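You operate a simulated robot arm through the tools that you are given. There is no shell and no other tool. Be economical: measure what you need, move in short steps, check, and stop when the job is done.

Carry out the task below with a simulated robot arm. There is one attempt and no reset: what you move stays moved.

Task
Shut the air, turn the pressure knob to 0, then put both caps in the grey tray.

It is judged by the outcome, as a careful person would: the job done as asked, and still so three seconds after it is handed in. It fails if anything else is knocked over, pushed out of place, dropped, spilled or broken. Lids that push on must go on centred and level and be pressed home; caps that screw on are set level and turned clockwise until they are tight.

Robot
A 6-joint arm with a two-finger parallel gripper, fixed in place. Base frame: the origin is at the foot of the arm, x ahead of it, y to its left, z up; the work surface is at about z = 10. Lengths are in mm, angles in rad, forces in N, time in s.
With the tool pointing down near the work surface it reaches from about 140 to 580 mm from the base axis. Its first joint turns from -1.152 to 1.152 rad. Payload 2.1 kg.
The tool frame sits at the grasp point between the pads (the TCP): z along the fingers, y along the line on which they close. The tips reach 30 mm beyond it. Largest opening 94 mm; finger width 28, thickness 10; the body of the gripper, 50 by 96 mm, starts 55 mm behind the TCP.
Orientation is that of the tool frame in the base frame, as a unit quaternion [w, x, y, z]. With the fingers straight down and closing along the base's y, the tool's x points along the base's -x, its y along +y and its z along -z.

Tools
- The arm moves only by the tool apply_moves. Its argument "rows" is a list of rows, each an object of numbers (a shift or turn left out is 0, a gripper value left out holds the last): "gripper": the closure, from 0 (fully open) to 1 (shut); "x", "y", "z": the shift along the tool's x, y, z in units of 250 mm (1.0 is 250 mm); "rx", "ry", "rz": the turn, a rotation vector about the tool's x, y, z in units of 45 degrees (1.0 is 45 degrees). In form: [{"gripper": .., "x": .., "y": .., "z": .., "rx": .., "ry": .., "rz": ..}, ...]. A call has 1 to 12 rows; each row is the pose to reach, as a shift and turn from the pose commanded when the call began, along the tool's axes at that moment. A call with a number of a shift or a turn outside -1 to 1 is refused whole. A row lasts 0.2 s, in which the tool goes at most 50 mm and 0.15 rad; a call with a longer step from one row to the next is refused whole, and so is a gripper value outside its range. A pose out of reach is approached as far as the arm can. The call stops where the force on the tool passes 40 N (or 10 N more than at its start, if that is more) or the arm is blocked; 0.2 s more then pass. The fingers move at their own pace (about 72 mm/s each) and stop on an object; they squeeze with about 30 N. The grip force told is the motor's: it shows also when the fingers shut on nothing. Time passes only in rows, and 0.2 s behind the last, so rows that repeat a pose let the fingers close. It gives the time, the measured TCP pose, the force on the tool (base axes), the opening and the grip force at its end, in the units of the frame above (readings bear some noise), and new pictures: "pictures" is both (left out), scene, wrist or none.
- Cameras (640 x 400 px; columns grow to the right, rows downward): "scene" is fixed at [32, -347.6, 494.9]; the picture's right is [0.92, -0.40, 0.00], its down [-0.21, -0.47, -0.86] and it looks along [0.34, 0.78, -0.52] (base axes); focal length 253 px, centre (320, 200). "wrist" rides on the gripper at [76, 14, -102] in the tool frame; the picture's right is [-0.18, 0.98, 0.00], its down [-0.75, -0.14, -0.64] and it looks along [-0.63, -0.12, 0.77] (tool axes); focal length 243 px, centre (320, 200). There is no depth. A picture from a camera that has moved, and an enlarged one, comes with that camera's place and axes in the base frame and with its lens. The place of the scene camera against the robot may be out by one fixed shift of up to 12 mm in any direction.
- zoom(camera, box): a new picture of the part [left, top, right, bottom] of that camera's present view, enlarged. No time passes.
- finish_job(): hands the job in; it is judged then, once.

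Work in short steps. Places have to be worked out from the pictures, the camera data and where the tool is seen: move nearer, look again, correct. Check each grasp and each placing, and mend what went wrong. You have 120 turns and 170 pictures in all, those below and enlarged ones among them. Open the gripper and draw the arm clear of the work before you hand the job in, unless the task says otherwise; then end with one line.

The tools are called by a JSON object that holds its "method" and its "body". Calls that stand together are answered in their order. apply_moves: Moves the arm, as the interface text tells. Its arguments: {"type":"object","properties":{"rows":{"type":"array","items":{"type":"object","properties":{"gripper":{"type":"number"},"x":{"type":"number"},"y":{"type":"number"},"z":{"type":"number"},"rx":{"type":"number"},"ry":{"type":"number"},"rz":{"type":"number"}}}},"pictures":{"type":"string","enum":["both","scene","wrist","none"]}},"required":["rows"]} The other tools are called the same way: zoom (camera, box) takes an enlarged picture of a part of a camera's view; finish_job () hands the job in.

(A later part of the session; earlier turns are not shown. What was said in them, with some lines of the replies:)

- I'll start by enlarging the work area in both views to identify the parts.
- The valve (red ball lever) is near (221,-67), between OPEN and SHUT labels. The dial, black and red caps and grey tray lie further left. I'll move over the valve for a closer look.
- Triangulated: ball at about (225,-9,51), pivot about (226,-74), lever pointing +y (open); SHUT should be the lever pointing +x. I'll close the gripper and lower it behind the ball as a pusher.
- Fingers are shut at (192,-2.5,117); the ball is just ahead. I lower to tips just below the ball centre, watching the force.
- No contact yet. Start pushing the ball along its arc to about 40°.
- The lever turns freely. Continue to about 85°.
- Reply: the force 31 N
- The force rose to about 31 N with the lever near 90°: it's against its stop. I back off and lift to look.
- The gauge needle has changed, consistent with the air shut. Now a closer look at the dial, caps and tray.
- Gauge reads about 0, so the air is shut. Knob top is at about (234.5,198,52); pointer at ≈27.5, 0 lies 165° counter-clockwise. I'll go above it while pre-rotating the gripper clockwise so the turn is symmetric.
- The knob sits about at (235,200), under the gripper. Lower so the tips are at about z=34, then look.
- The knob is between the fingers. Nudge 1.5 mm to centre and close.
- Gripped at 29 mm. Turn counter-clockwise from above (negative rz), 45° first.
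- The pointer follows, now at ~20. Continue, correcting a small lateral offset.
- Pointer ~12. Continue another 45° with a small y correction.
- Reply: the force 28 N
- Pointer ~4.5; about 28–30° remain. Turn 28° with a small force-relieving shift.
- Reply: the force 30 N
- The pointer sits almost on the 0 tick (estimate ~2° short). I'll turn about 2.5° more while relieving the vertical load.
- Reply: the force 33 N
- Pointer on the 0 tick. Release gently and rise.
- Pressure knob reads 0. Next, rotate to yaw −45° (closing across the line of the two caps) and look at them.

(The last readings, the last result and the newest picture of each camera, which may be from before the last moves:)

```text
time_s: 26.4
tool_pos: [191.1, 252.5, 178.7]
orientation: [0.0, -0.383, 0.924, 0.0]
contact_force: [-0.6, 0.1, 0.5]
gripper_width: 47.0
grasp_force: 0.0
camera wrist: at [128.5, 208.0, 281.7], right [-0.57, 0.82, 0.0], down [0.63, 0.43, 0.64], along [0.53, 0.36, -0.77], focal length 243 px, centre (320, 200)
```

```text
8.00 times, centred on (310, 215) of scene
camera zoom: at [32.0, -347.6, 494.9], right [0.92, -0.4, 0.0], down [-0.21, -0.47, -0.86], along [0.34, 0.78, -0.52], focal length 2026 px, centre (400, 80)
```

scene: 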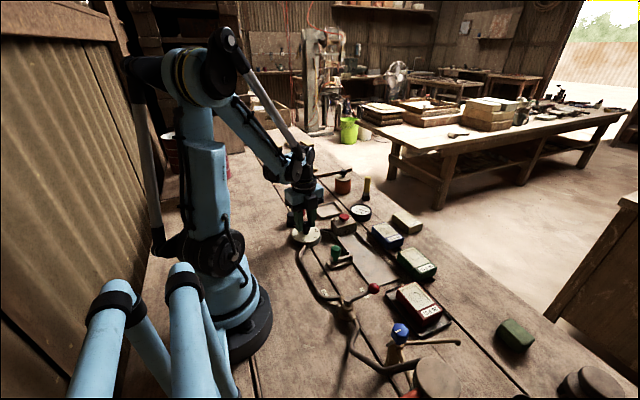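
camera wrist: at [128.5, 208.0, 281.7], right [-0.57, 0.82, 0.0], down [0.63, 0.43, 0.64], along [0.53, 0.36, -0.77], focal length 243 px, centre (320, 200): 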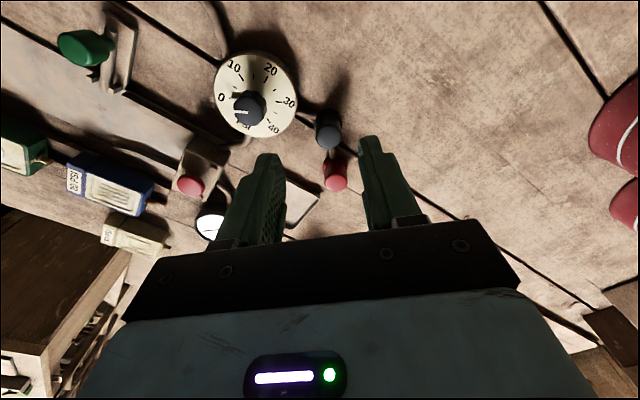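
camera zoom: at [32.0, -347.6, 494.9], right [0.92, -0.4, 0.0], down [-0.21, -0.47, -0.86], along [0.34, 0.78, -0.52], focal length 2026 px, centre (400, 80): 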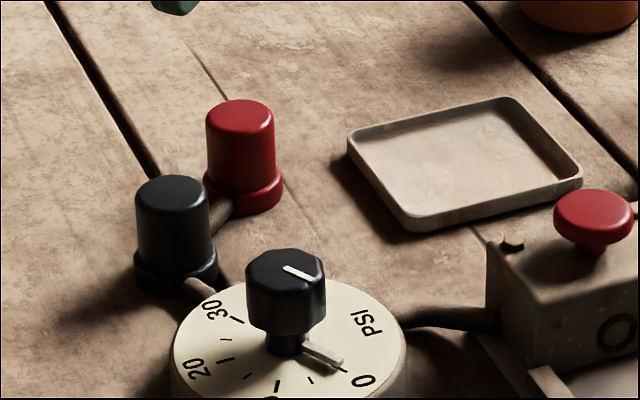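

Caps are flanged cylinders seated on ports; black top ≈(213,275.5,51), red ≈(255.5,317.5,46). Move over the black cap.

{"method": "apply_moves", "body": {"rows": [{"gripper": 0.42, "x": -0.064, "y": 0.002, "z": 0.1}, {"x": -0.127, "y": 0.003, "z": 0.2}, {"x": -0.127, "y": 0.003, "z": 0.3}, {"x": -0.127, "y": 0.003, "z": 0.355}, {"x": -0.127, "y": 0.003, "z": 0.355}]}}

{"method": "zoom", "body": {"camera": "scene", "box": [260, 180, 380, 255]}}

```text
time_s: 27.6
tool_pos: [213.7, 275.8, 90.7]
orientation: [0.0, -0.383, 0.924, 0.0]
contact_force: [0.1, -0.7, -0.5]
gripper_width: 54.5
grasp_force: 0.0
camera wrist: at [150.2, 230.8, 192.7], right [-0.57, 0.82, 0.0], down [0.63, 0.43, 0.64], along [0.53, 0.36, -0.77], focal length 243 px, centre (320, 200)
```

scene: 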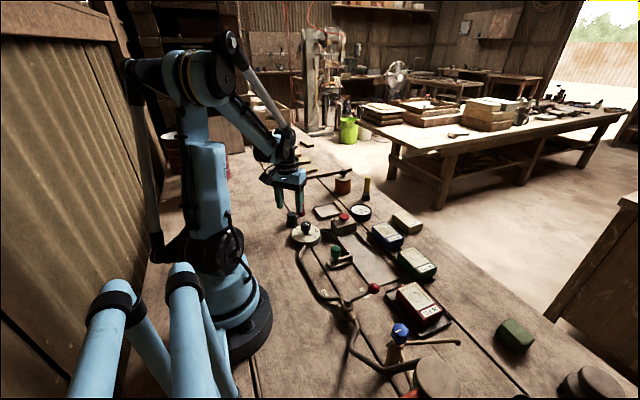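
wrist: 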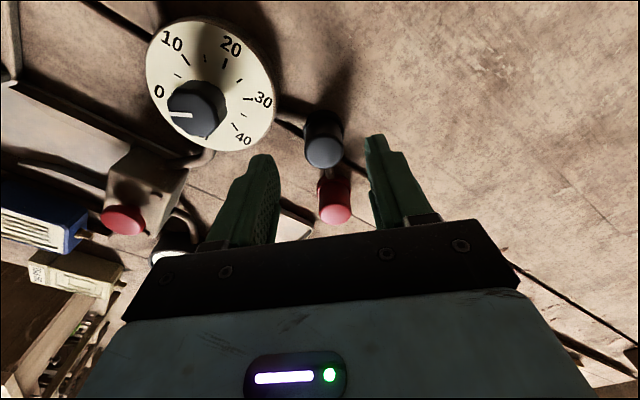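

```text
5.33 times, centred on (320, 218) of scene
camera zoom: at [32.0, -347.6, 494.9], right [0.92, -0.4, 0.0], down [-0.21, -0.47, -0.86], along [0.34, 0.78, -0.52], focal length 1351 px, centre (320, 107)
```

zoom: 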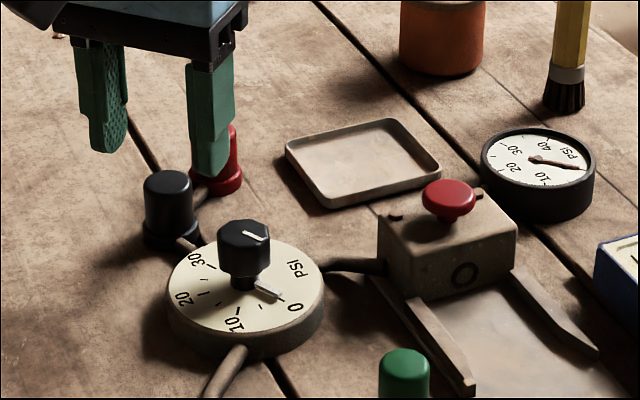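

Cap is centred between the fingers. Lower to z≈58 and close.

{"method": "apply_moves", "body": {"rows": [{"z": 0.06}, {"z": 0.11}, {"z": 0.131}, {"z": 0.131, "gripper": 1}, {"z": 0.131}, {"z": 0.131}, {"z": 0.131}]}}

{"method": "zoom", "body": {"camera": "scene", "box": [260, 180, 380, 255]}}

```text
time_s: 29.2
tool_pos: [213.4, 275.6, 59.1]
orientation: [0.0, -0.384, 0.923, 0.0]
contact_force: [0.3, -0.1, 0.6]
gripper_width: 27.4
grasp_force: 29.8
camera wrist: at [150.2, 230.8, 160.3], right [-0.57, 0.82, 0.0], down [0.63, 0.43, 0.64], along [0.53, 0.36, -0.77], focal length 243 px, centre (320, 200)
```

scene: 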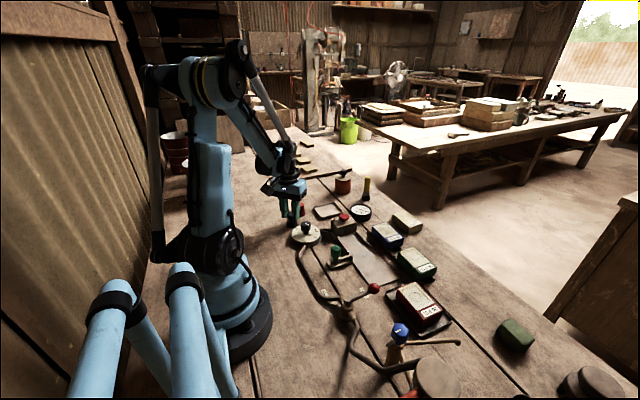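
wrist: 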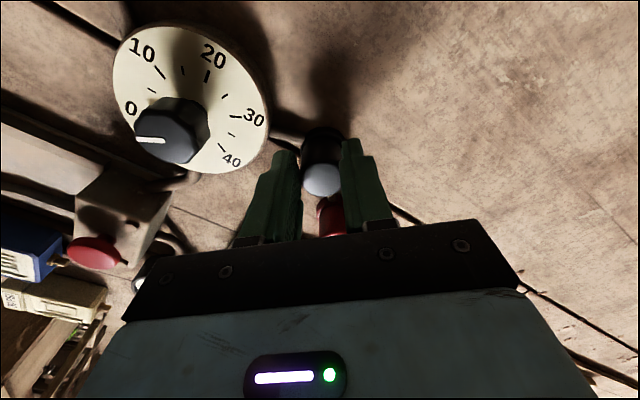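

```text
5.33 times, centred on (320, 218) of scene
camera zoom: at [32.0, -347.6, 494.9], right [0.92, -0.4, 0.0], down [-0.21, -0.47, -0.86], along [0.34, 0.78, -0.52], focal length 1351 px, centre (320, 107)
```

zoom: 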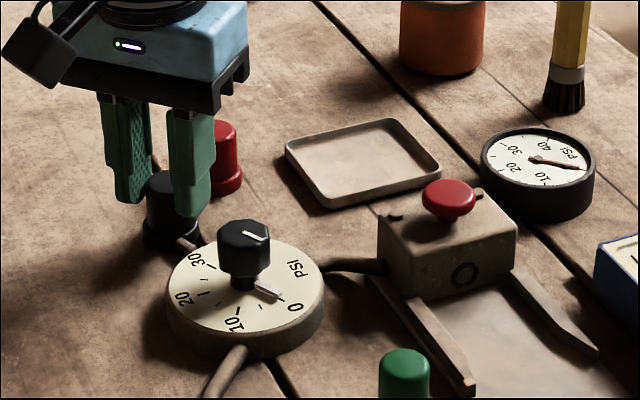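

Gripped (27.4 mm). Test with a small straight lift of 4 mm.

{"method": "apply_moves", "body": {"rows": [{"z": -0.004}, {"z": -0.008}, {"z": -0.012}, {"z": -0.016}, {"z": -0.016}], "pictures": "none"}}

{"method": "zoom", "body": {"camera": "scene", "box": [260, 180, 380, 255]}}

```text
time_s: 30.4
tool_pos: [213.7, 274.9, 62.5]
orientation: [0.0, -0.384, 0.923, 0.0]
contact_force: [-0.4, -0.6, -0.3]
gripper_width: 27.6
grasp_force: 29.4
```

```text
5.33 times, centred on (320, 218) of scene
camera zoom: at [32.0, -347.6, 494.9], right [0.92, -0.4, 0.0], down [-0.21, -0.47, -0.86], along [0.34, 0.78, -0.52], focal length 1351 px, centre (320, 107)
```

zoom: 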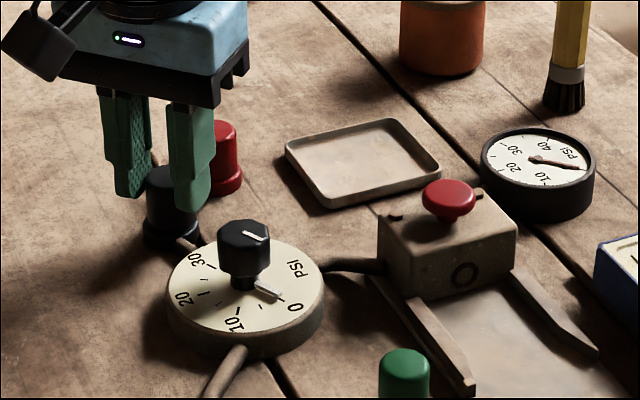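

No resistance; continue up 20 mm and check.

{"method": "apply_moves", "body": {"rows": [{"z": -0.03}, {"z": -0.06}, {"z": -0.09}, {"z": -0.09}], "pictures": "none"}}

{"method": "zoom", "body": {"camera": "scene", "box": [260, 180, 380, 255]}}

```text
time_s: 31.4
tool_pos: [213.0, 274.9, 83.5]
orientation: [0.0, -0.384, 0.924, 0.0]
contact_force: [-0.5, 0.4, 0.0]
gripper_width: 27.5
grasp_force: 30.2
```

```text
5.33 times, centred on (320, 218) of scene
camera zoom: at [32.0, -347.6, 494.9], right [0.92, -0.4, 0.0], down [-0.21, -0.47, -0.86], along [0.34, 0.78, -0.52], focal length 1351 px, centre (320, 107)
```

zoom: 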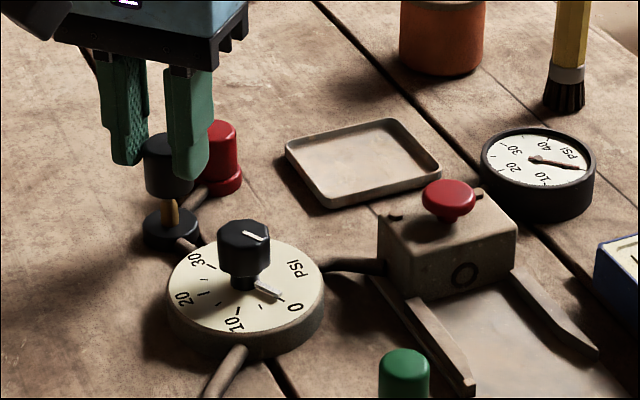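

The black cap pulls straight off; the flanged base with its pin stays. Lift clear and carry toward the tray, rotating back to yaw 0.

{"method": "apply_moves", "body": {"rows": [{"z": -0.1}, {"z": -0.2}, {"x": -0.05, "y": -0.03, "z": -0.266, "rz": 0.16}, {"x": -0.11, "y": -0.067, "z": -0.266, "rz": 0.33}, {"x": -0.17, "y": -0.104, "z": -0.266, "rz": 0.5}, {"x": -0.23, "y": -0.141, "z": -0.266, "rz": 0.67}, {"x": -0.28, "y": -0.172, "z": -0.266, "rz": 0.84}, {"x": -0.305, "y": -0.187, "z": -0.266, "rz": 1.0}, {"x": -0.305, "y": -0.187, "z": -0.266, "rz": 1.0}]}}

{"method": "zoom", "body": {"camera": "wrist", "box": [220, 60, 460, 210]}}

```text
time_s: 33.4
tool_pos: [299.6, 296.5, 151.4]
orientation: [0.0, 0.0, 1.0, 0.0]
contact_force: [-0.3, 0.2, 0.4]
gripper_width: 27.7
grasp_force: 30.0
camera wrist: at [224.6, 310.3, 253.9], right [0.18, 0.98, 0.0], down [0.75, -0.14, 0.64], along [0.63, -0.12, -0.77], focal length 243 px, centre (320, 200)
```

scene: 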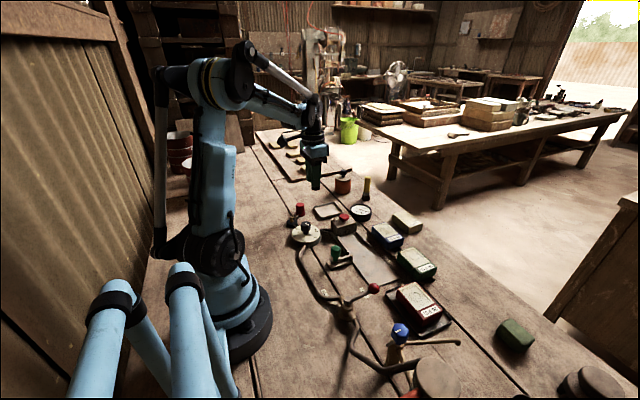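
wrist: 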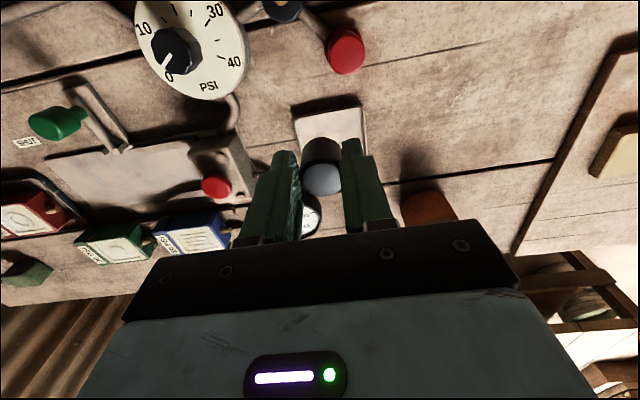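

```text
2.67 times, centred on (340, 135) of wrist
camera zoom: at [224.6, 310.3, 253.9], right [0.18, 0.98, 0.0], down [0.75, -0.14, 0.64], along [0.63, -0.12, -0.77], focal length 647 px, centre (267, 373)
```

zoom: 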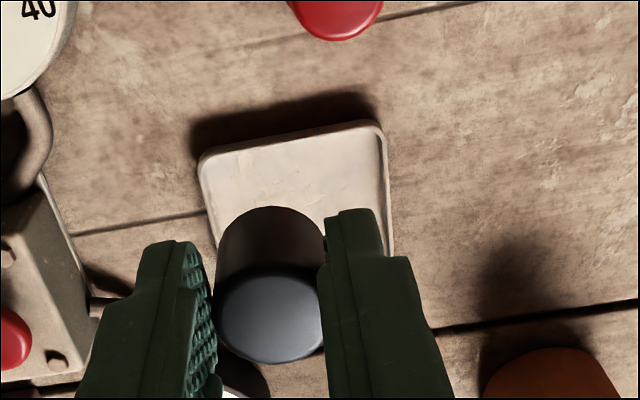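

Tray spans about x 311–383, y 266–334. I'll set the black cap at (332,297): move over and lower to near the floor.

{"method": "apply_moves", "body": {"rows": [{"x": -0.065, "y": 0.001, "z": 0.05}, {"x": -0.13, "y": 0.002, "z": 0.15}, {"x": -0.13, "y": 0.002, "z": 0.25}, {"x": -0.13, "y": 0.002, "z": 0.34}, {"x": -0.13, "y": 0.002, "z": 0.37}, {"x": -0.13, "y": 0.002, "z": 0.37}]}}

{"method": "zoom", "body": {"camera": "scene", "box": [280, 170, 380, 240]}}

```text
time_s: 34.8
tool_pos: [332.3, 296.5, 57.3]
orientation: [0.0, 0.0, 1.0, -0.001]
contact_force: [0.1, 1.1, -0.2]
gripper_width: 27.5
grasp_force: 29.9
camera wrist: at [257.1, 310.3, 160.6], right [0.18, 0.98, 0.0], down [0.75, -0.14, 0.64], along [0.63, -0.12, -0.77], focal length 243 px, centre (320, 200)
```

scene: 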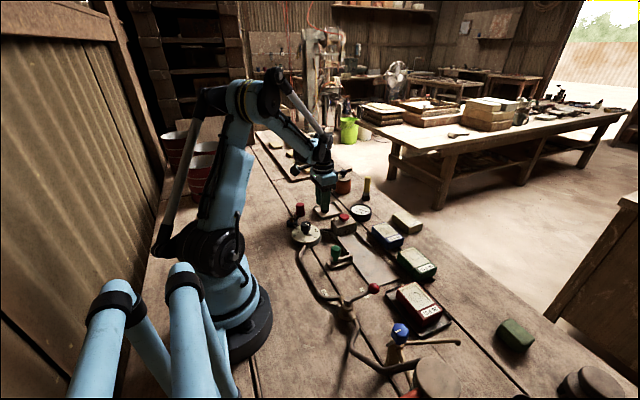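
wrist: 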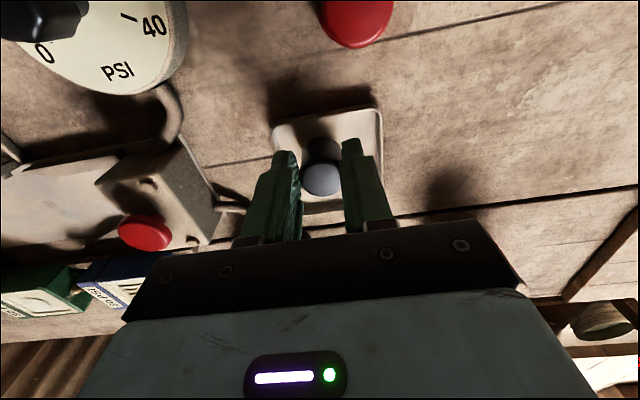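

```text
5.71 times, centred on (330, 205) of scene
camera zoom: at [32.0, -347.6, 494.9], right [0.92, -0.4, 0.0], down [-0.21, -0.47, -0.86], along [0.34, 0.78, -0.52], focal length 1447 px, centre (263, 171)
```

zoom: 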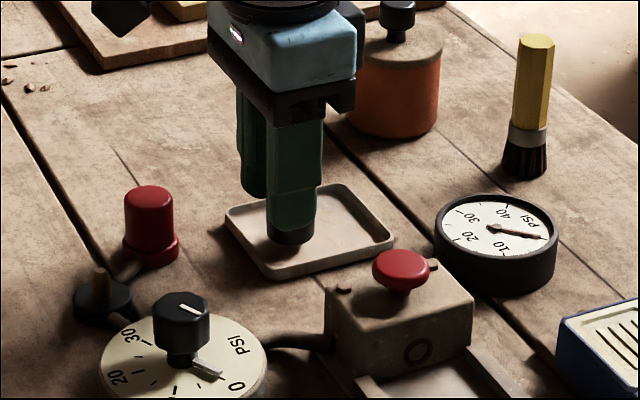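

Hovering just over the tray floor, no contact yet. Lower in 1 mm steps while watching the force.

{"method": "apply_moves", "body": {"rows": [{"z": 0.004}, {"z": 0.008}, {"z": 0.012}, {"z": 0.016}, {"z": 0.016}], "pictures": "none"}}

{"method": "zoom", "body": {"camera": "scene", "box": [300, 180, 360, 230]}}

```text
time_s: 36.0
tool_pos: [333.0, 297.1, 54.6]
orientation: [0.0, -0.001, 1.0, 0.0]
contact_force: [-0.1, 0.1, -0.7]
gripper_width: 27.6
grasp_force: 30.5
```

```text
8.00 times, centred on (330, 205) of scene
camera zoom: at [32.0, -347.6, 494.9], right [0.92, -0.4, 0.0], down [-0.21, -0.47, -0.86], along [0.34, 0.78, -0.52], focal length 2026 px, centre (240, 160)
```

zoom: 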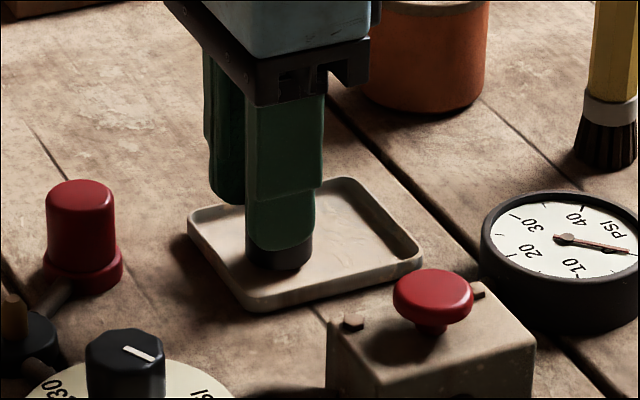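

{"method": "apply_moves", "body": {"rows": [{"z": 0.004}, {"z": 0.008}, {"z": 0.012}, {"z": 0.012}], "pictures": "none"}}

```text
time_s: 37.0
tool_pos: [332.0, 296.8, 51.7]
orientation: [0.0, -0.001, 1.0, 0.0]
contact_force: [-0.6, -1.0, 13.1]
gripper_width: 27.5
grasp_force: 30.2
```

13 N upward: the cap is on the tray floor. Open slightly and rise.

{"method": "apply_moves", "body": {"rows": [{"z": -0.002}, {"z": -0.002, "gripper": 0.62}, {"z": -0.002}, {"z": -0.002}, {"z": -0.06}, {"z": -0.16}, {"x": 0.1, "z": -0.3}, {"x": 0.2, "z": -0.4}, {"x": 0.2, "z": -0.4}]}}

{"method": "zoom", "body": {"camera": "scene", "box": [280, 180, 360, 240]}}

{"method": "zoom", "body": {"camera": "wrist", "box": [240, 40, 440, 180]}}

```text
time_s: 39.0
tool_pos: [281.9, 295.8, 152.8]
orientation: [0.0, -0.001, 1.0, 0.001]
contact_force: [0.3, 0.0, 0.0]
gripper_width: 35.7
grasp_force: 0.0
camera wrist: at [207.4, 309.8, 254.5], right [0.18, 0.98, 0.0], down [0.75, -0.14, 0.64], along [0.63, -0.12, -0.77], focal length 243 px, centre (320, 200)
```

scene: 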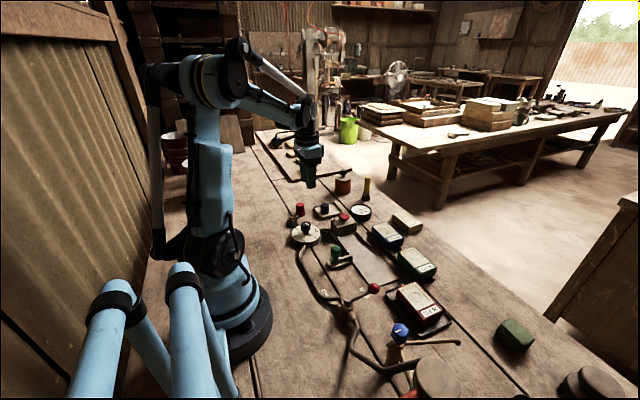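
wrist: 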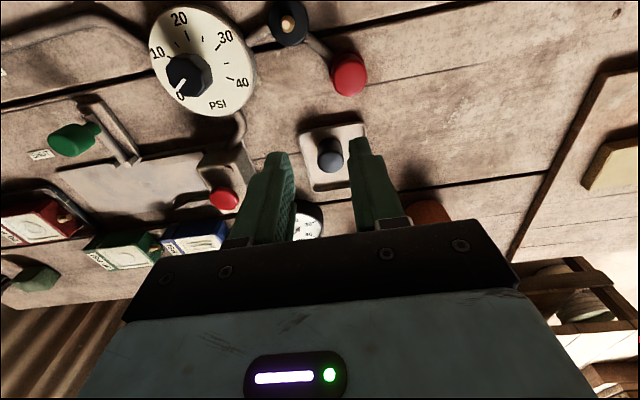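

```text
6.67 times, centred on (320, 210) of scene
camera zoom: at [32.0, -347.6, 494.9], right [0.92, -0.4, 0.0], down [-0.21, -0.47, -0.86], along [0.34, 0.78, -0.52], focal length 1688 px, centre (320, 133)
```

zoom: 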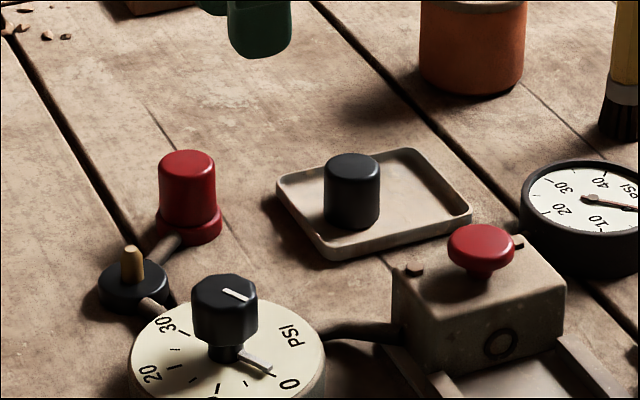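

```text
2.86 times, centred on (340, 110) of wrist
camera zoom: at [207.4, 309.8, 254.5], right [0.18, 0.98, 0.0], down [0.75, -0.14, 0.64], along [0.63, -0.12, -0.77], focal length 693 px, centre (263, 457)
```

zoom: 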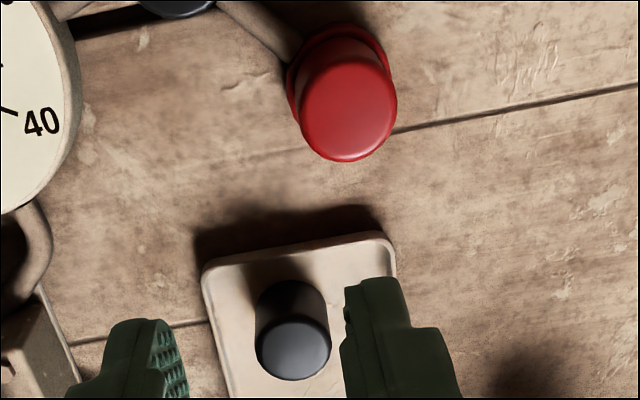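

Black cap is standing in the tray. Now go over the red cap for a closer fix.

{"method": "apply_moves", "body": {"rows": [{"gripper": 0.45, "x": 0.05, "y": 0.05}, {"x": 0.1, "y": 0.097, "z": 0.05}, {"x": 0.1, "y": 0.097, "z": 0.13}, {"x": 0.1, "y": 0.097, "z": 0.21}, {"x": 0.1, "y": 0.097, "z": 0.21}], "pictures": "wrist"}}

{"method": "zoom", "body": {"camera": "wrist", "box": [240, 80, 400, 200]}}

{"method": "zoom", "body": {"camera": "scene", "box": [270, 180, 350, 240]}}

```text
time_s: 40.2
tool_pos: [256.7, 322.3, 99.4]
orientation: [0.0, -0.001, 1.0, 0.0]
contact_force: [-0.5, -0.6, 0.0]
gripper_width: 51.4
grasp_force: 0.0
camera wrist: at [182.0, 334.8, 201.0], right [0.18, 0.98, 0.0], down [0.75, -0.14, 0.64], along [0.63, -0.12, -0.77], focal length 243 px, centre (320, 200)
```

wrist: 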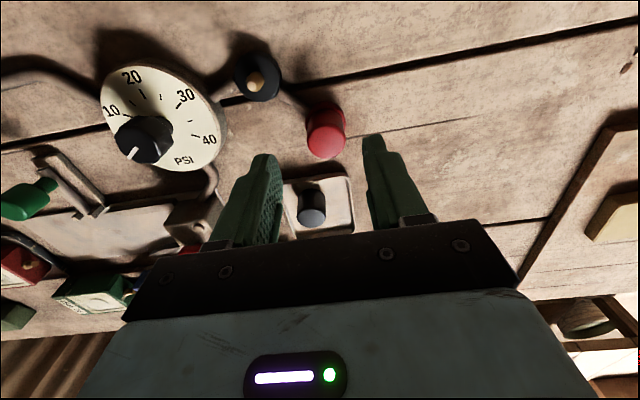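

```text
3.33 times, centred on (320, 140) of wrist
camera zoom: at [182.0, 334.8, 201.0], right [0.18, 0.98, 0.0], down [0.75, -0.14, 0.64], along [0.63, -0.12, -0.77], focal length 809 px, centre (320, 400)
```

zoom: 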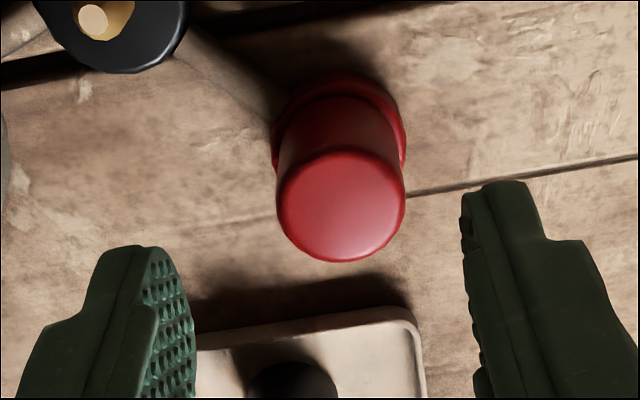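

```text
6.67 times, centred on (310, 210) of scene
camera zoom: at [32.0, -347.6, 494.9], right [0.92, -0.4, 0.0], down [-0.21, -0.47, -0.86], along [0.34, 0.78, -0.52], focal length 1688 px, centre (387, 133)
```

zoom: 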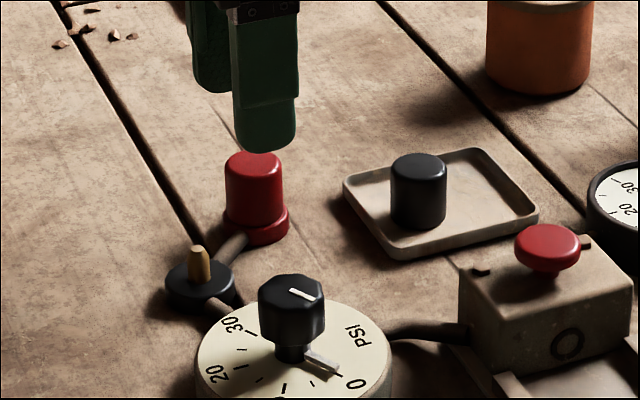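

Red cap top ≈(256,325,51). Shift 2.5 mm in y, lower, and close.

{"method": "apply_moves", "body": {"rows": [{"y": 0.01}, {"y": 0.01, "z": 0.06}, {"y": 0.01, "z": 0.12}, {"y": 0.01, "z": 0.162}, {"y": 0.01, "z": 0.162, "gripper": 1}, {"y": 0.01, "z": 0.162}, {"y": 0.01, "z": 0.162}], "pictures": "wrist"}}

{"method": "zoom", "body": {"camera": "scene", "box": [270, 180, 350, 240]}}

```text
time_s: 41.8
tool_pos: [257.4, 324.0, 59.3]
orientation: [0.0, -0.001, 1.0, 0.001]
contact_force: [-0.4, -0.4, 0.4]
gripper_width: 27.7
grasp_force: 30.1
camera wrist: at [182.1, 337.2, 161.1], right [0.18, 0.98, 0.0], down [0.75, -0.14, 0.64], along [0.63, -0.12, -0.77], focal length 243 px, centre (320, 200)
```

wrist: 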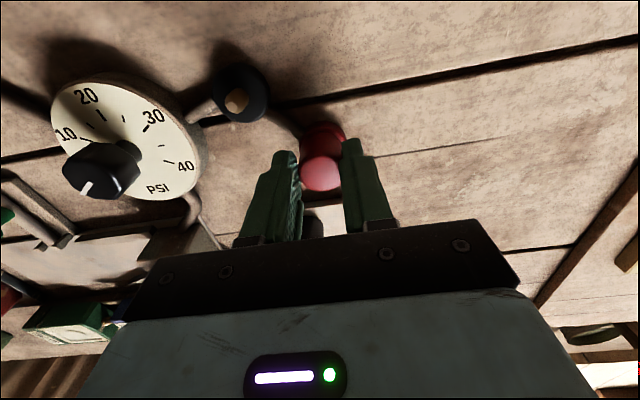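

```text
6.67 times, centred on (310, 210) of scene
camera zoom: at [32.0, -347.6, 494.9], right [0.92, -0.4, 0.0], down [-0.21, -0.47, -0.86], along [0.34, 0.78, -0.52], focal length 1688 px, centre (387, 133)
```

zoom: 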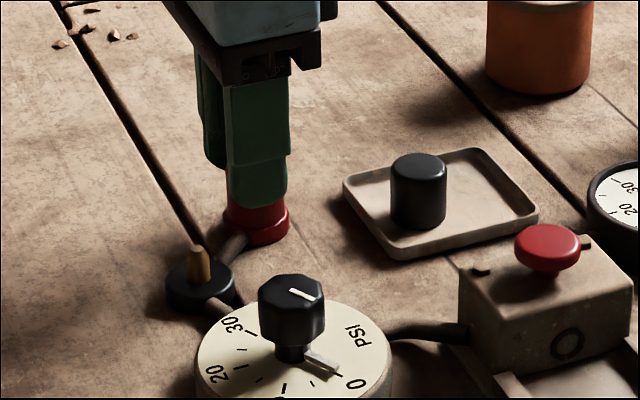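

Gripped. Lift straight up and check.

{"method": "apply_moves", "body": {"rows": [{"z": -0.008}, {"z": -0.016}, {"z": -0.05}, {"z": -0.1}, {"z": -0.18}, {"z": -0.28}, {"z": -0.36}, {"z": -0.36}], "pictures": "none"}}

{"method": "zoom", "body": {"camera": "scene", "box": [270, 160, 370, 240]}}

```text
time_s: 43.6
tool_pos: [257.6, 324.1, 149.1]
orientation: [0.0, -0.001, 1.0, 0.001]
contact_force: [-0.4, 0.7, -0.5]
gripper_width: 27.4
grasp_force: 29.8
```

```text
5.00 times, centred on (320, 200) of scene
camera zoom: at [32.0, -347.6, 494.9], right [0.92, -0.4, 0.0], down [-0.21, -0.47, -0.86], along [0.34, 0.78, -0.52], focal length 1266 px, centre (320, 200)
```

zoom: 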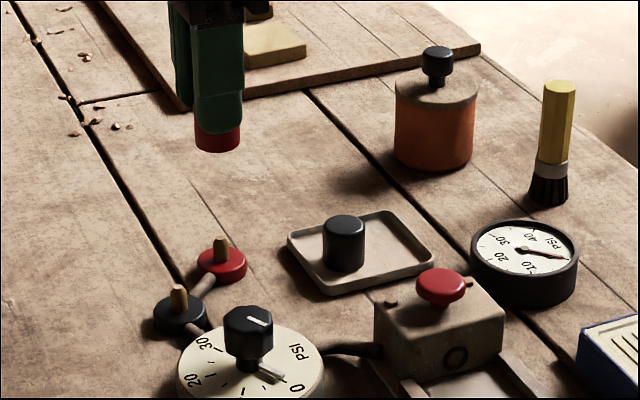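

Red cap is off. Carry it toward the tray and look down at the free space beside the black cap.

{"method": "apply_moves", "body": {"rows": [{"x": -0.1, "y": -0.03}, {"x": -0.2, "y": -0.06}, {"x": -0.25, "y": -0.084}, {"x": -0.25, "y": -0.084}], "pictures": "wrist"}}

{"method": "zoom", "body": {"camera": "wrist", "box": [240, 40, 400, 160]}}

```text
time_s: 44.6
tool_pos: [321.0, 301.1, 149.1]
orientation: [-0.001, -0.001, 1.0, 0.0]
contact_force: [0.5, -0.1, -0.4]
gripper_width: 27.4
grasp_force: 30.0
camera wrist: at [245.6, 315.2, 251.5], right [0.18, 0.98, 0.0], down [0.75, -0.14, 0.64], along [0.63, -0.12, -0.77], focal length 243 px, centre (320, 200)
```

wrist: 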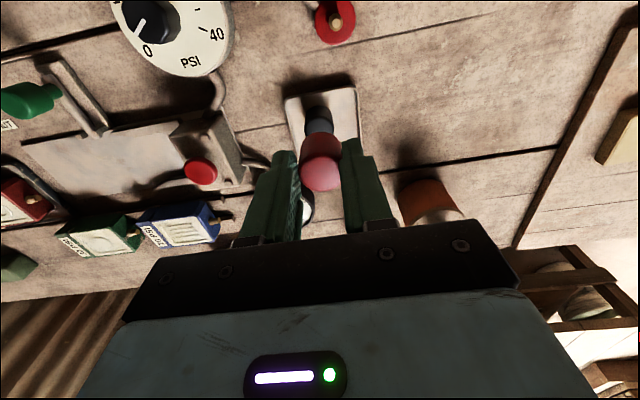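

```text
3.33 times, centred on (320, 100) of wrist
camera zoom: at [245.6, 315.2, 251.5], right [0.18, 0.98, 0.0], down [0.75, -0.14, 0.64], along [0.63, -0.12, -0.77], focal length 809 px, centre (320, 533)
```

zoom: 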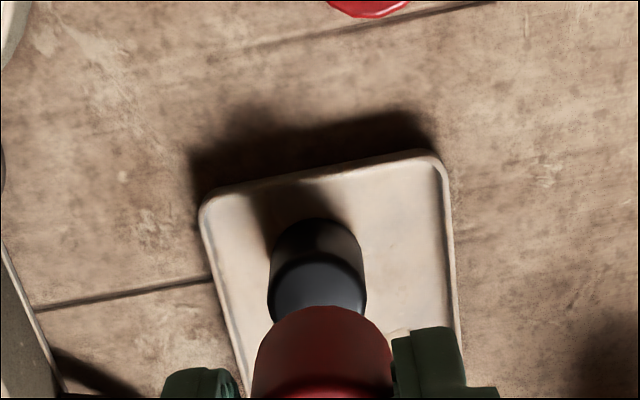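

Tray floor beyond the black cap is free. Move over (368,303.5) — cap ≈(364,303) — and lower near the floor.

{"method": "apply_moves", "body": {"rows": [{"x": -0.1, "y": 0.005}, {"x": -0.188, "y": 0.01}, {"x": -0.188, "y": 0.01, "z": 0.1}, {"x": -0.188, "y": 0.01, "z": 0.2}, {"x": -0.188, "y": 0.01, "z": 0.29}, {"x": -0.188, "y": 0.01, "z": 0.34}, {"x": -0.188, "y": 0.01, "z": 0.34}]}}

{"method": "zoom", "body": {"camera": "scene", "box": [300, 180, 370, 235]}}

{"method": "zoom", "body": {"camera": "wrist", "box": [240, 80, 400, 200]}}

```text
time_s: 46.2
tool_pos: [368.4, 304.5, 63.4]
orientation: [0.0, -0.001, 1.0, 0.0]
contact_force: [-0.8, 0.8, -0.1]
gripper_width: 27.4
grasp_force: 29.9
camera wrist: at [292.0, 318.3, 165.8], right [0.18, 0.98, 0.0], down [0.75, -0.14, 0.64], along [0.63, -0.12, -0.77], focal length 243 px, centre (320, 200)
```

scene: 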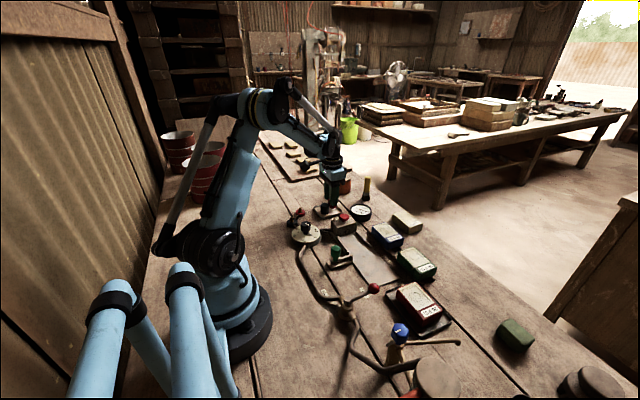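
wrist: 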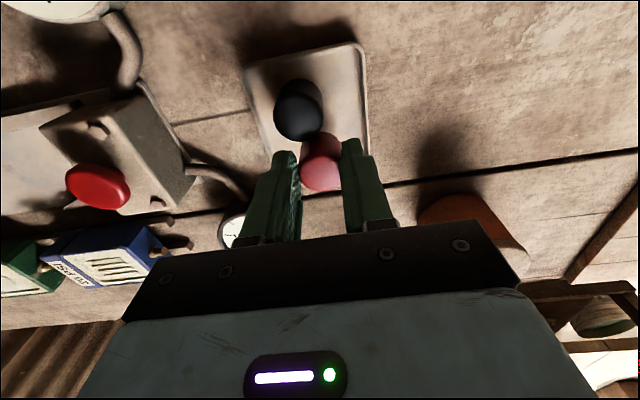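

```text
7.27 times, centred on (335, 208) of scene
camera zoom: at [32.0, -347.6, 494.9], right [0.92, -0.4, 0.0], down [-0.21, -0.47, -0.86], along [0.34, 0.78, -0.52], focal length 1842 px, centre (211, 146)
```

zoom: 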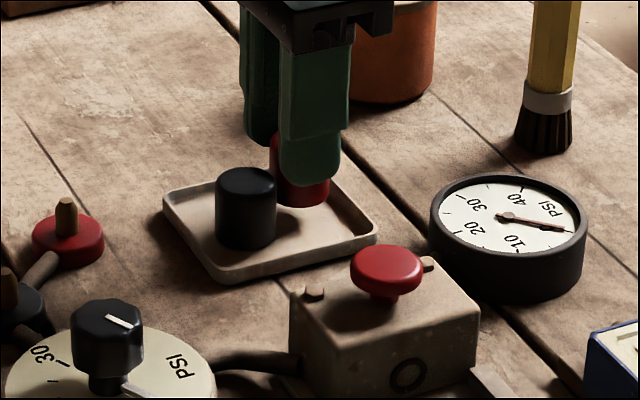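

```text
3.33 times, centred on (320, 140) of wrist
camera zoom: at [292.0, 318.3, 165.8], right [0.18, 0.98, 0.0], down [0.75, -0.14, 0.64], along [0.63, -0.12, -0.77], focal length 809 px, centre (320, 400)
```

zoom: 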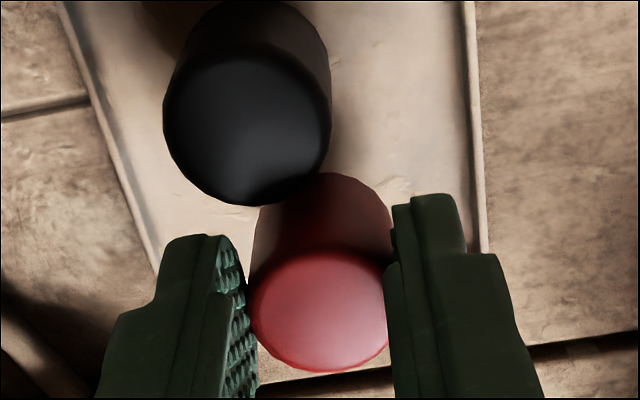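

There's clear room. Lower gently to contact.

{"method": "apply_moves", "body": {"rows": [{"z": 0.016}, {"z": 0.03}, {"z": 0.036}, {"z": 0.04}, {"z": 0.044}, {"z": 0.044}], "pictures": "none"}}

{"method": "zoom", "body": {"camera": "scene", "box": [300, 180, 370, 235]}}

```text
time_s: 47.7
tool_pos: [366.7, 304.7, 53.7]
orientation: [0.0, 0.0, 1.0, -0.001]
contact_force: [1.7, 0.0, 14.5]
gripper_width: 27.6
grasp_force: 30.3
stopped in row 6: the force on the tool passed its limit (the readings are from after the stop); the commanded pose is now the measured one
```

```text
7.27 times, centred on (335, 208) of scene
camera zoom: at [32.0, -347.6, 494.9], right [0.92, -0.4, 0.0], down [-0.21, -0.47, -0.86], along [0.34, 0.78, -0.52], focal length 1842 px, centre (211, 146)
```

zoom: 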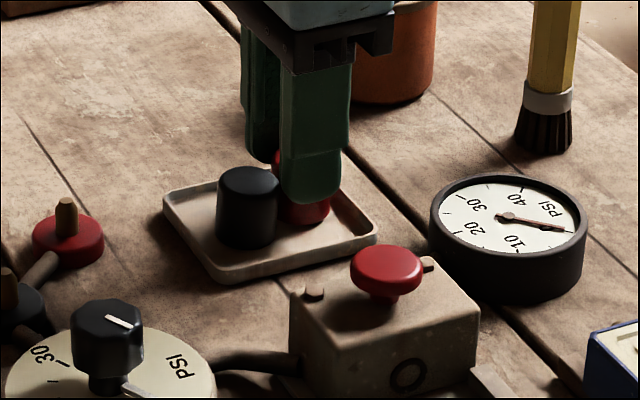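

Contact force at TCP z≈53.7: cap bottom is at the tray floor. Release slowly with a small opening and look before rising.

{"method": "apply_moves", "body": {"rows": [{"z": 0, "gripper": 0.68}, {"z": 0}, {"z": 0}], "pictures": "none"}}

{"method": "zoom", "body": {"camera": "scene", "box": [300, 180, 370, 235]}}

{"method": "zoom", "body": {"camera": "wrist", "box": [240, 80, 400, 200]}}

```text
time_s: 48.5
tool_pos: [367.9, 305.1, 53.8]
orientation: [0.001, -0.001, 1.0, 0.0]
contact_force: [4.7, 2.6, 25.5]
gripper_width: 28.9
grasp_force: 0.1
```

```text
7.27 times, centred on (335, 208) of scene
camera zoom: at [31.9, -347.7, 494.8], right [0.92, -0.4, 0.0], down [-0.21, -0.47, -0.86], along [0.34, 0.78, -0.52], focal length 1842 px, centre (211, 146)
```

zoom: 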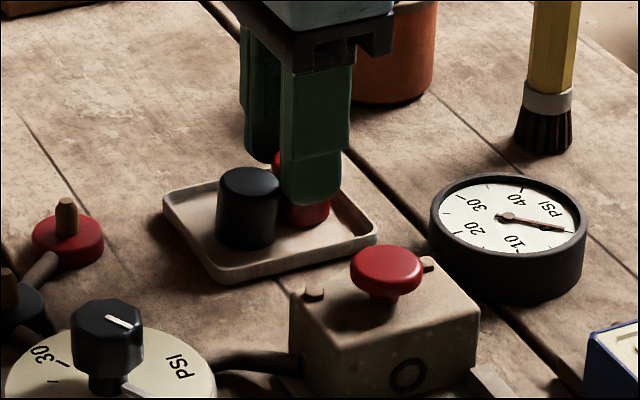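

```text
3.33 times, centred on (320, 140) of wrist
camera zoom: at [292.4, 318.4, 155.7], right [0.18, 0.98, 0.0], down [0.75, -0.14, 0.64], along [0.63, -0.12, -0.77], focal length 809 px, centre (320, 400)
```

zoom: 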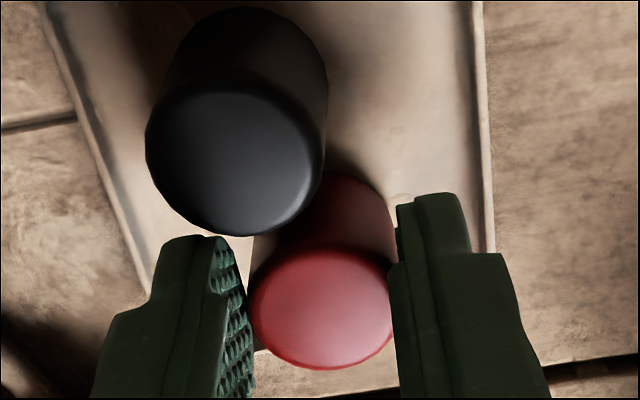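

A 25 N upward force remains with the cap loose, so a fingertip may be resting on the tray rim. Raise 2 mm and recheck.

{"method": "apply_moves", "body": {"rows": [{"z": -0.004}, {"z": -0.008}, {"z": -0.008}], "pictures": "none"}}

{"method": "zoom", "body": {"camera": "scene", "box": [300, 180, 370, 235]}}

{"method": "zoom", "body": {"camera": "wrist", "box": [240, 80, 400, 200]}}

```text
time_s: 49.3
tool_pos: [367.8, 304.4, 55.3]
orientation: [0.0, 0.0, 1.0, 0.0]
contact_force: [0.2, 0.5, 1.3]
gripper_width: 30.1
grasp_force: 0.1
```

```text
7.27 times, centred on (335, 208) of scene
camera zoom: at [32.0, -347.6, 494.9], right [0.92, -0.4, 0.0], down [-0.21, -0.47, -0.86], along [0.34, 0.78, -0.52], focal length 1842 px, centre (211, 146)
```

zoom: 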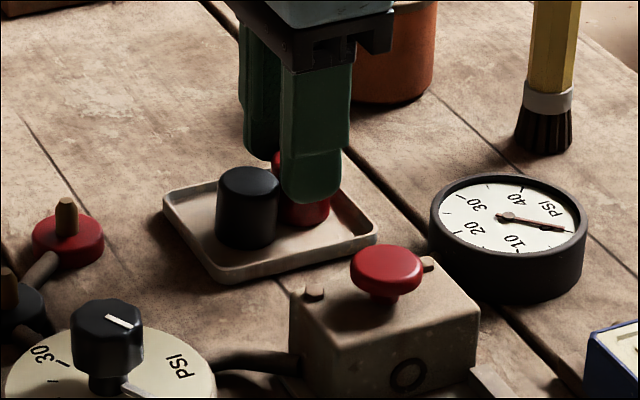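

```text
3.33 times, centred on (320, 140) of wrist
camera zoom: at [292.3, 318.6, 156.9], right [0.18, 0.98, 0.0], down [0.75, -0.14, 0.64], along [0.63, -0.12, -0.77], focal length 809 px, centre (320, 400)
```

zoom: 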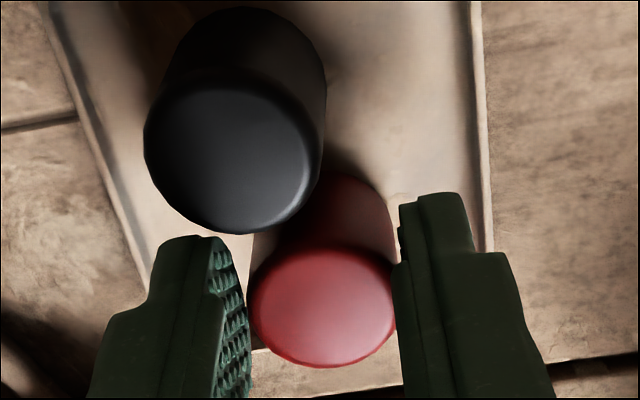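

Force is gone and the red cap stands in the tray. Open a bit more and rise straight up.

{"method": "apply_moves", "body": {"rows": [{"z": -0.012, "gripper": 0.64}, {"z": -0.024}, {"z": -0.06}, {"z": -0.12}, {"z": -0.25}, {"z": -0.4}, {"x": 0.15, "z": -0.45}, {"x": 0.3, "z": -0.5}, {"x": 0.3, "z": -0.5}]}}

{"method": "zoom", "body": {"camera": "scene", "box": [270, 180, 390, 260]}}

{"method": "zoom", "body": {"camera": "wrist", "box": [240, 40, 400, 160]}}

```text
time_s: 51.3
tool_pos: [290.8, 304.8, 180.9]
orientation: [0.0, -0.001, 1.0, 0.0]
contact_force: [-0.5, -0.4, -0.3]
gripper_width: 33.8
grasp_force: 0.0
camera wrist: at [216.2, 319.2, 282.7], right [0.18, 0.98, 0.0], down [0.75, -0.14, 0.64], along [0.63, -0.12, -0.77], focal length 243 px, centre (320, 200)
```

scene: 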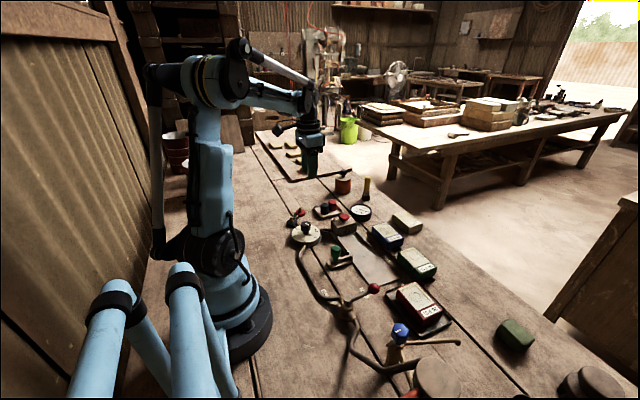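
wrist: 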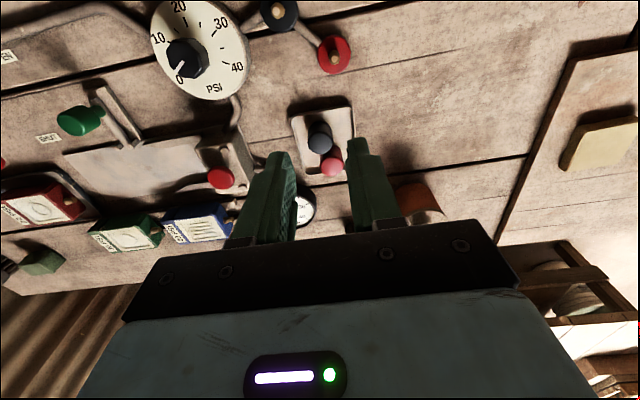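

```text
5.00 times, centred on (330, 220) of scene
camera zoom: at [32.0, -347.6, 494.9], right [0.92, -0.4, 0.0], down [-0.21, -0.47, -0.86], along [0.34, 0.78, -0.52], focal length 1266 px, centre (270, 100)
```

zoom: 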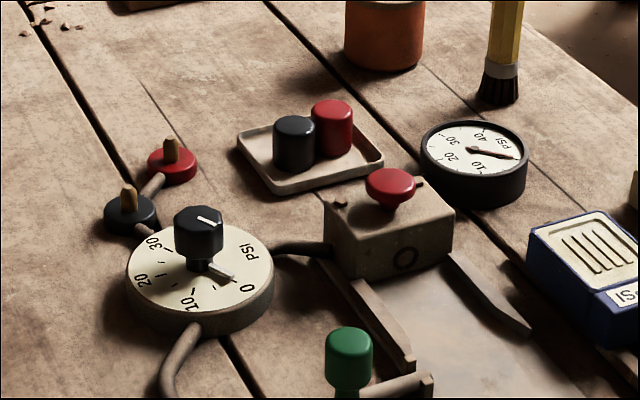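

```text
3.33 times, centred on (320, 100) of wrist
camera zoom: at [216.2, 319.2, 282.7], right [0.18, 0.98, 0.0], down [0.75, -0.14, 0.64], along [0.63, -0.12, -0.77], focal length 809 px, centre (320, 533)
```

zoom: 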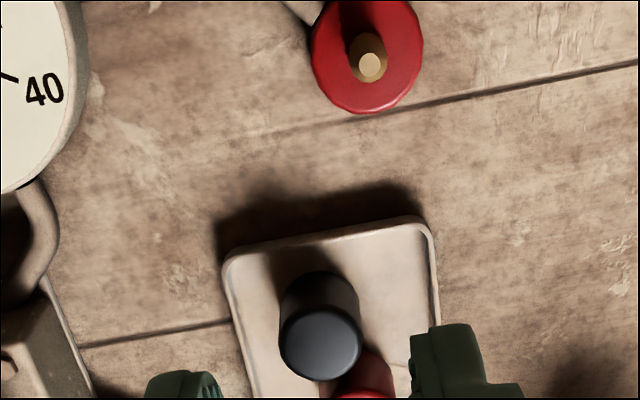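

Both caps are in the tray. Draw the arm clear to near the start pose, open, and do a final check.

{"method": "apply_moves", "body": {"rows": [{"gripper": 0, "z": -0.12}, {"x": 0.05, "y": -0.1, "z": -0.25}, {"x": 0.12, "y": -0.22, "z": -0.37}, {"x": 0.19, "y": -0.34, "z": -0.5}, {"x": 0.25, "y": -0.45, "z": -0.62}, {"x": 0.31, "y": -0.566, "z": -0.74}, {"x": 0.31, "y": -0.566, "z": -0.786}, {"x": 0.31, "y": -0.566, "z": -0.786}]}}

{"method": "zoom", "body": {"camera": "scene", "box": [300, 190, 380, 240]}}

{"method": "zoom", "body": {"camera": "wrist", "box": [140, 20, 460, 220]}}

{"method": "zoom", "body": {"camera": "scene", "box": [290, 240, 450, 350]}}

```text
time_s: 53.1
tool_pos: [215.8, 163.0, 377.7]
orientation: [0.001, 0.0, 1.0, -0.001]
contact_force: [0.2, -0.1, -0.5]
gripper_width: 93.9
grasp_force: 0.1
camera wrist: at [140.0, 177.0, 478.8], right [0.18, 0.98, 0.0], down [0.75, -0.14, 0.64], along [0.63, -0.12, -0.77], focal length 243 px, centre (320, 200)
```

scene: 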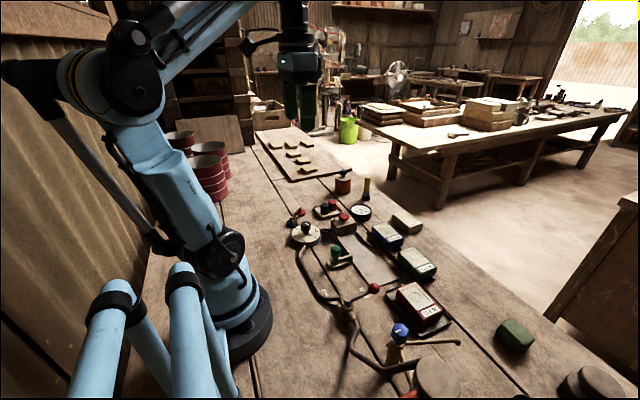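
wrist: 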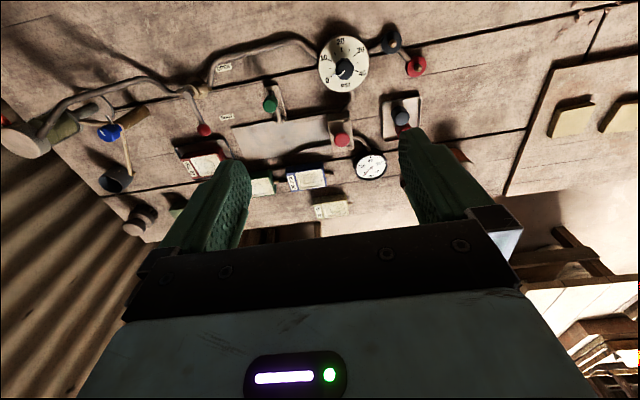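

```text
8.00 times, centred on (340, 215) of scene
camera zoom: at [32.0, -347.6, 494.9], right [0.92, -0.4, 0.0], down [-0.21, -0.47, -0.86], along [0.34, 0.78, -0.52], focal length 2026 px, centre (160, 80)
```

zoom: 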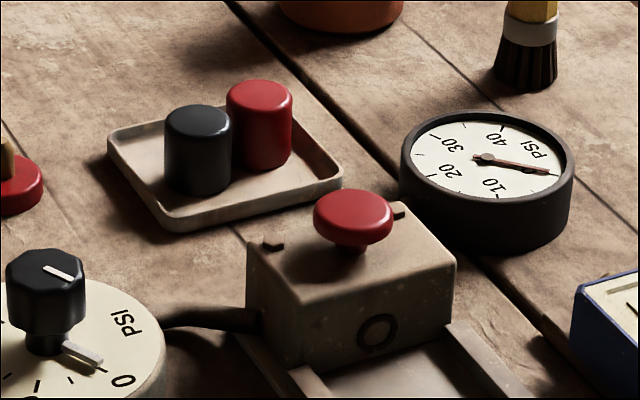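

```text
2.00 times, centred on (300, 120) of wrist
camera zoom: at [140.0, 177.0, 478.8], right [0.18, 0.98, 0.0], down [0.75, -0.14, 0.64], along [0.63, -0.12, -0.77], focal length 485 px, centre (360, 360)
```

zoom: 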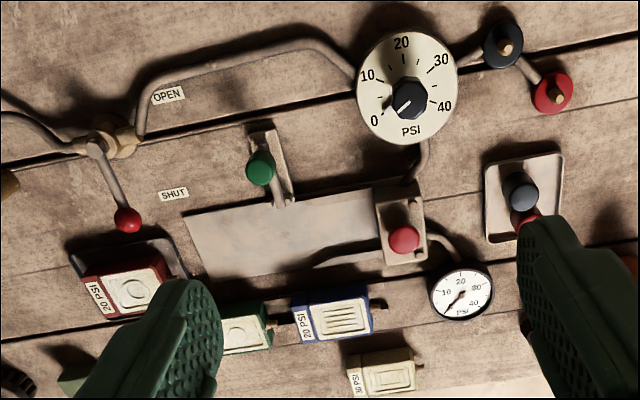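

```text
3.64 times, centred on (370, 295) of scene
camera zoom: at [32.0, -347.6, 494.9], right [0.92, -0.4, 0.0], down [-0.21, -0.47, -0.86], along [0.34, 0.78, -0.52], focal length 921 px, centre (138, -146)
```

zoom: 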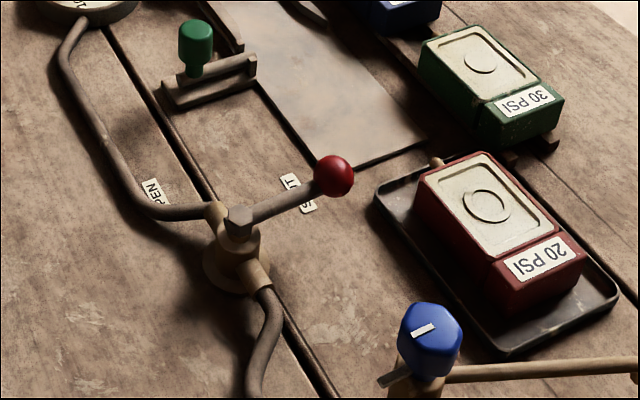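

The lever is against its SHUT stop, the gauge and the knob both read 0, and both caps stand level in the grey tray. The gripper is open and the arm is clear, so I'm handing it in.

{"method": "finish_job", "body": {}}

```text
The job is handed in.
```

The air is shut, the pressure knob is at 0, and both caps are standing in the grey tray. Nothing else looked disturbed in the final pictures.
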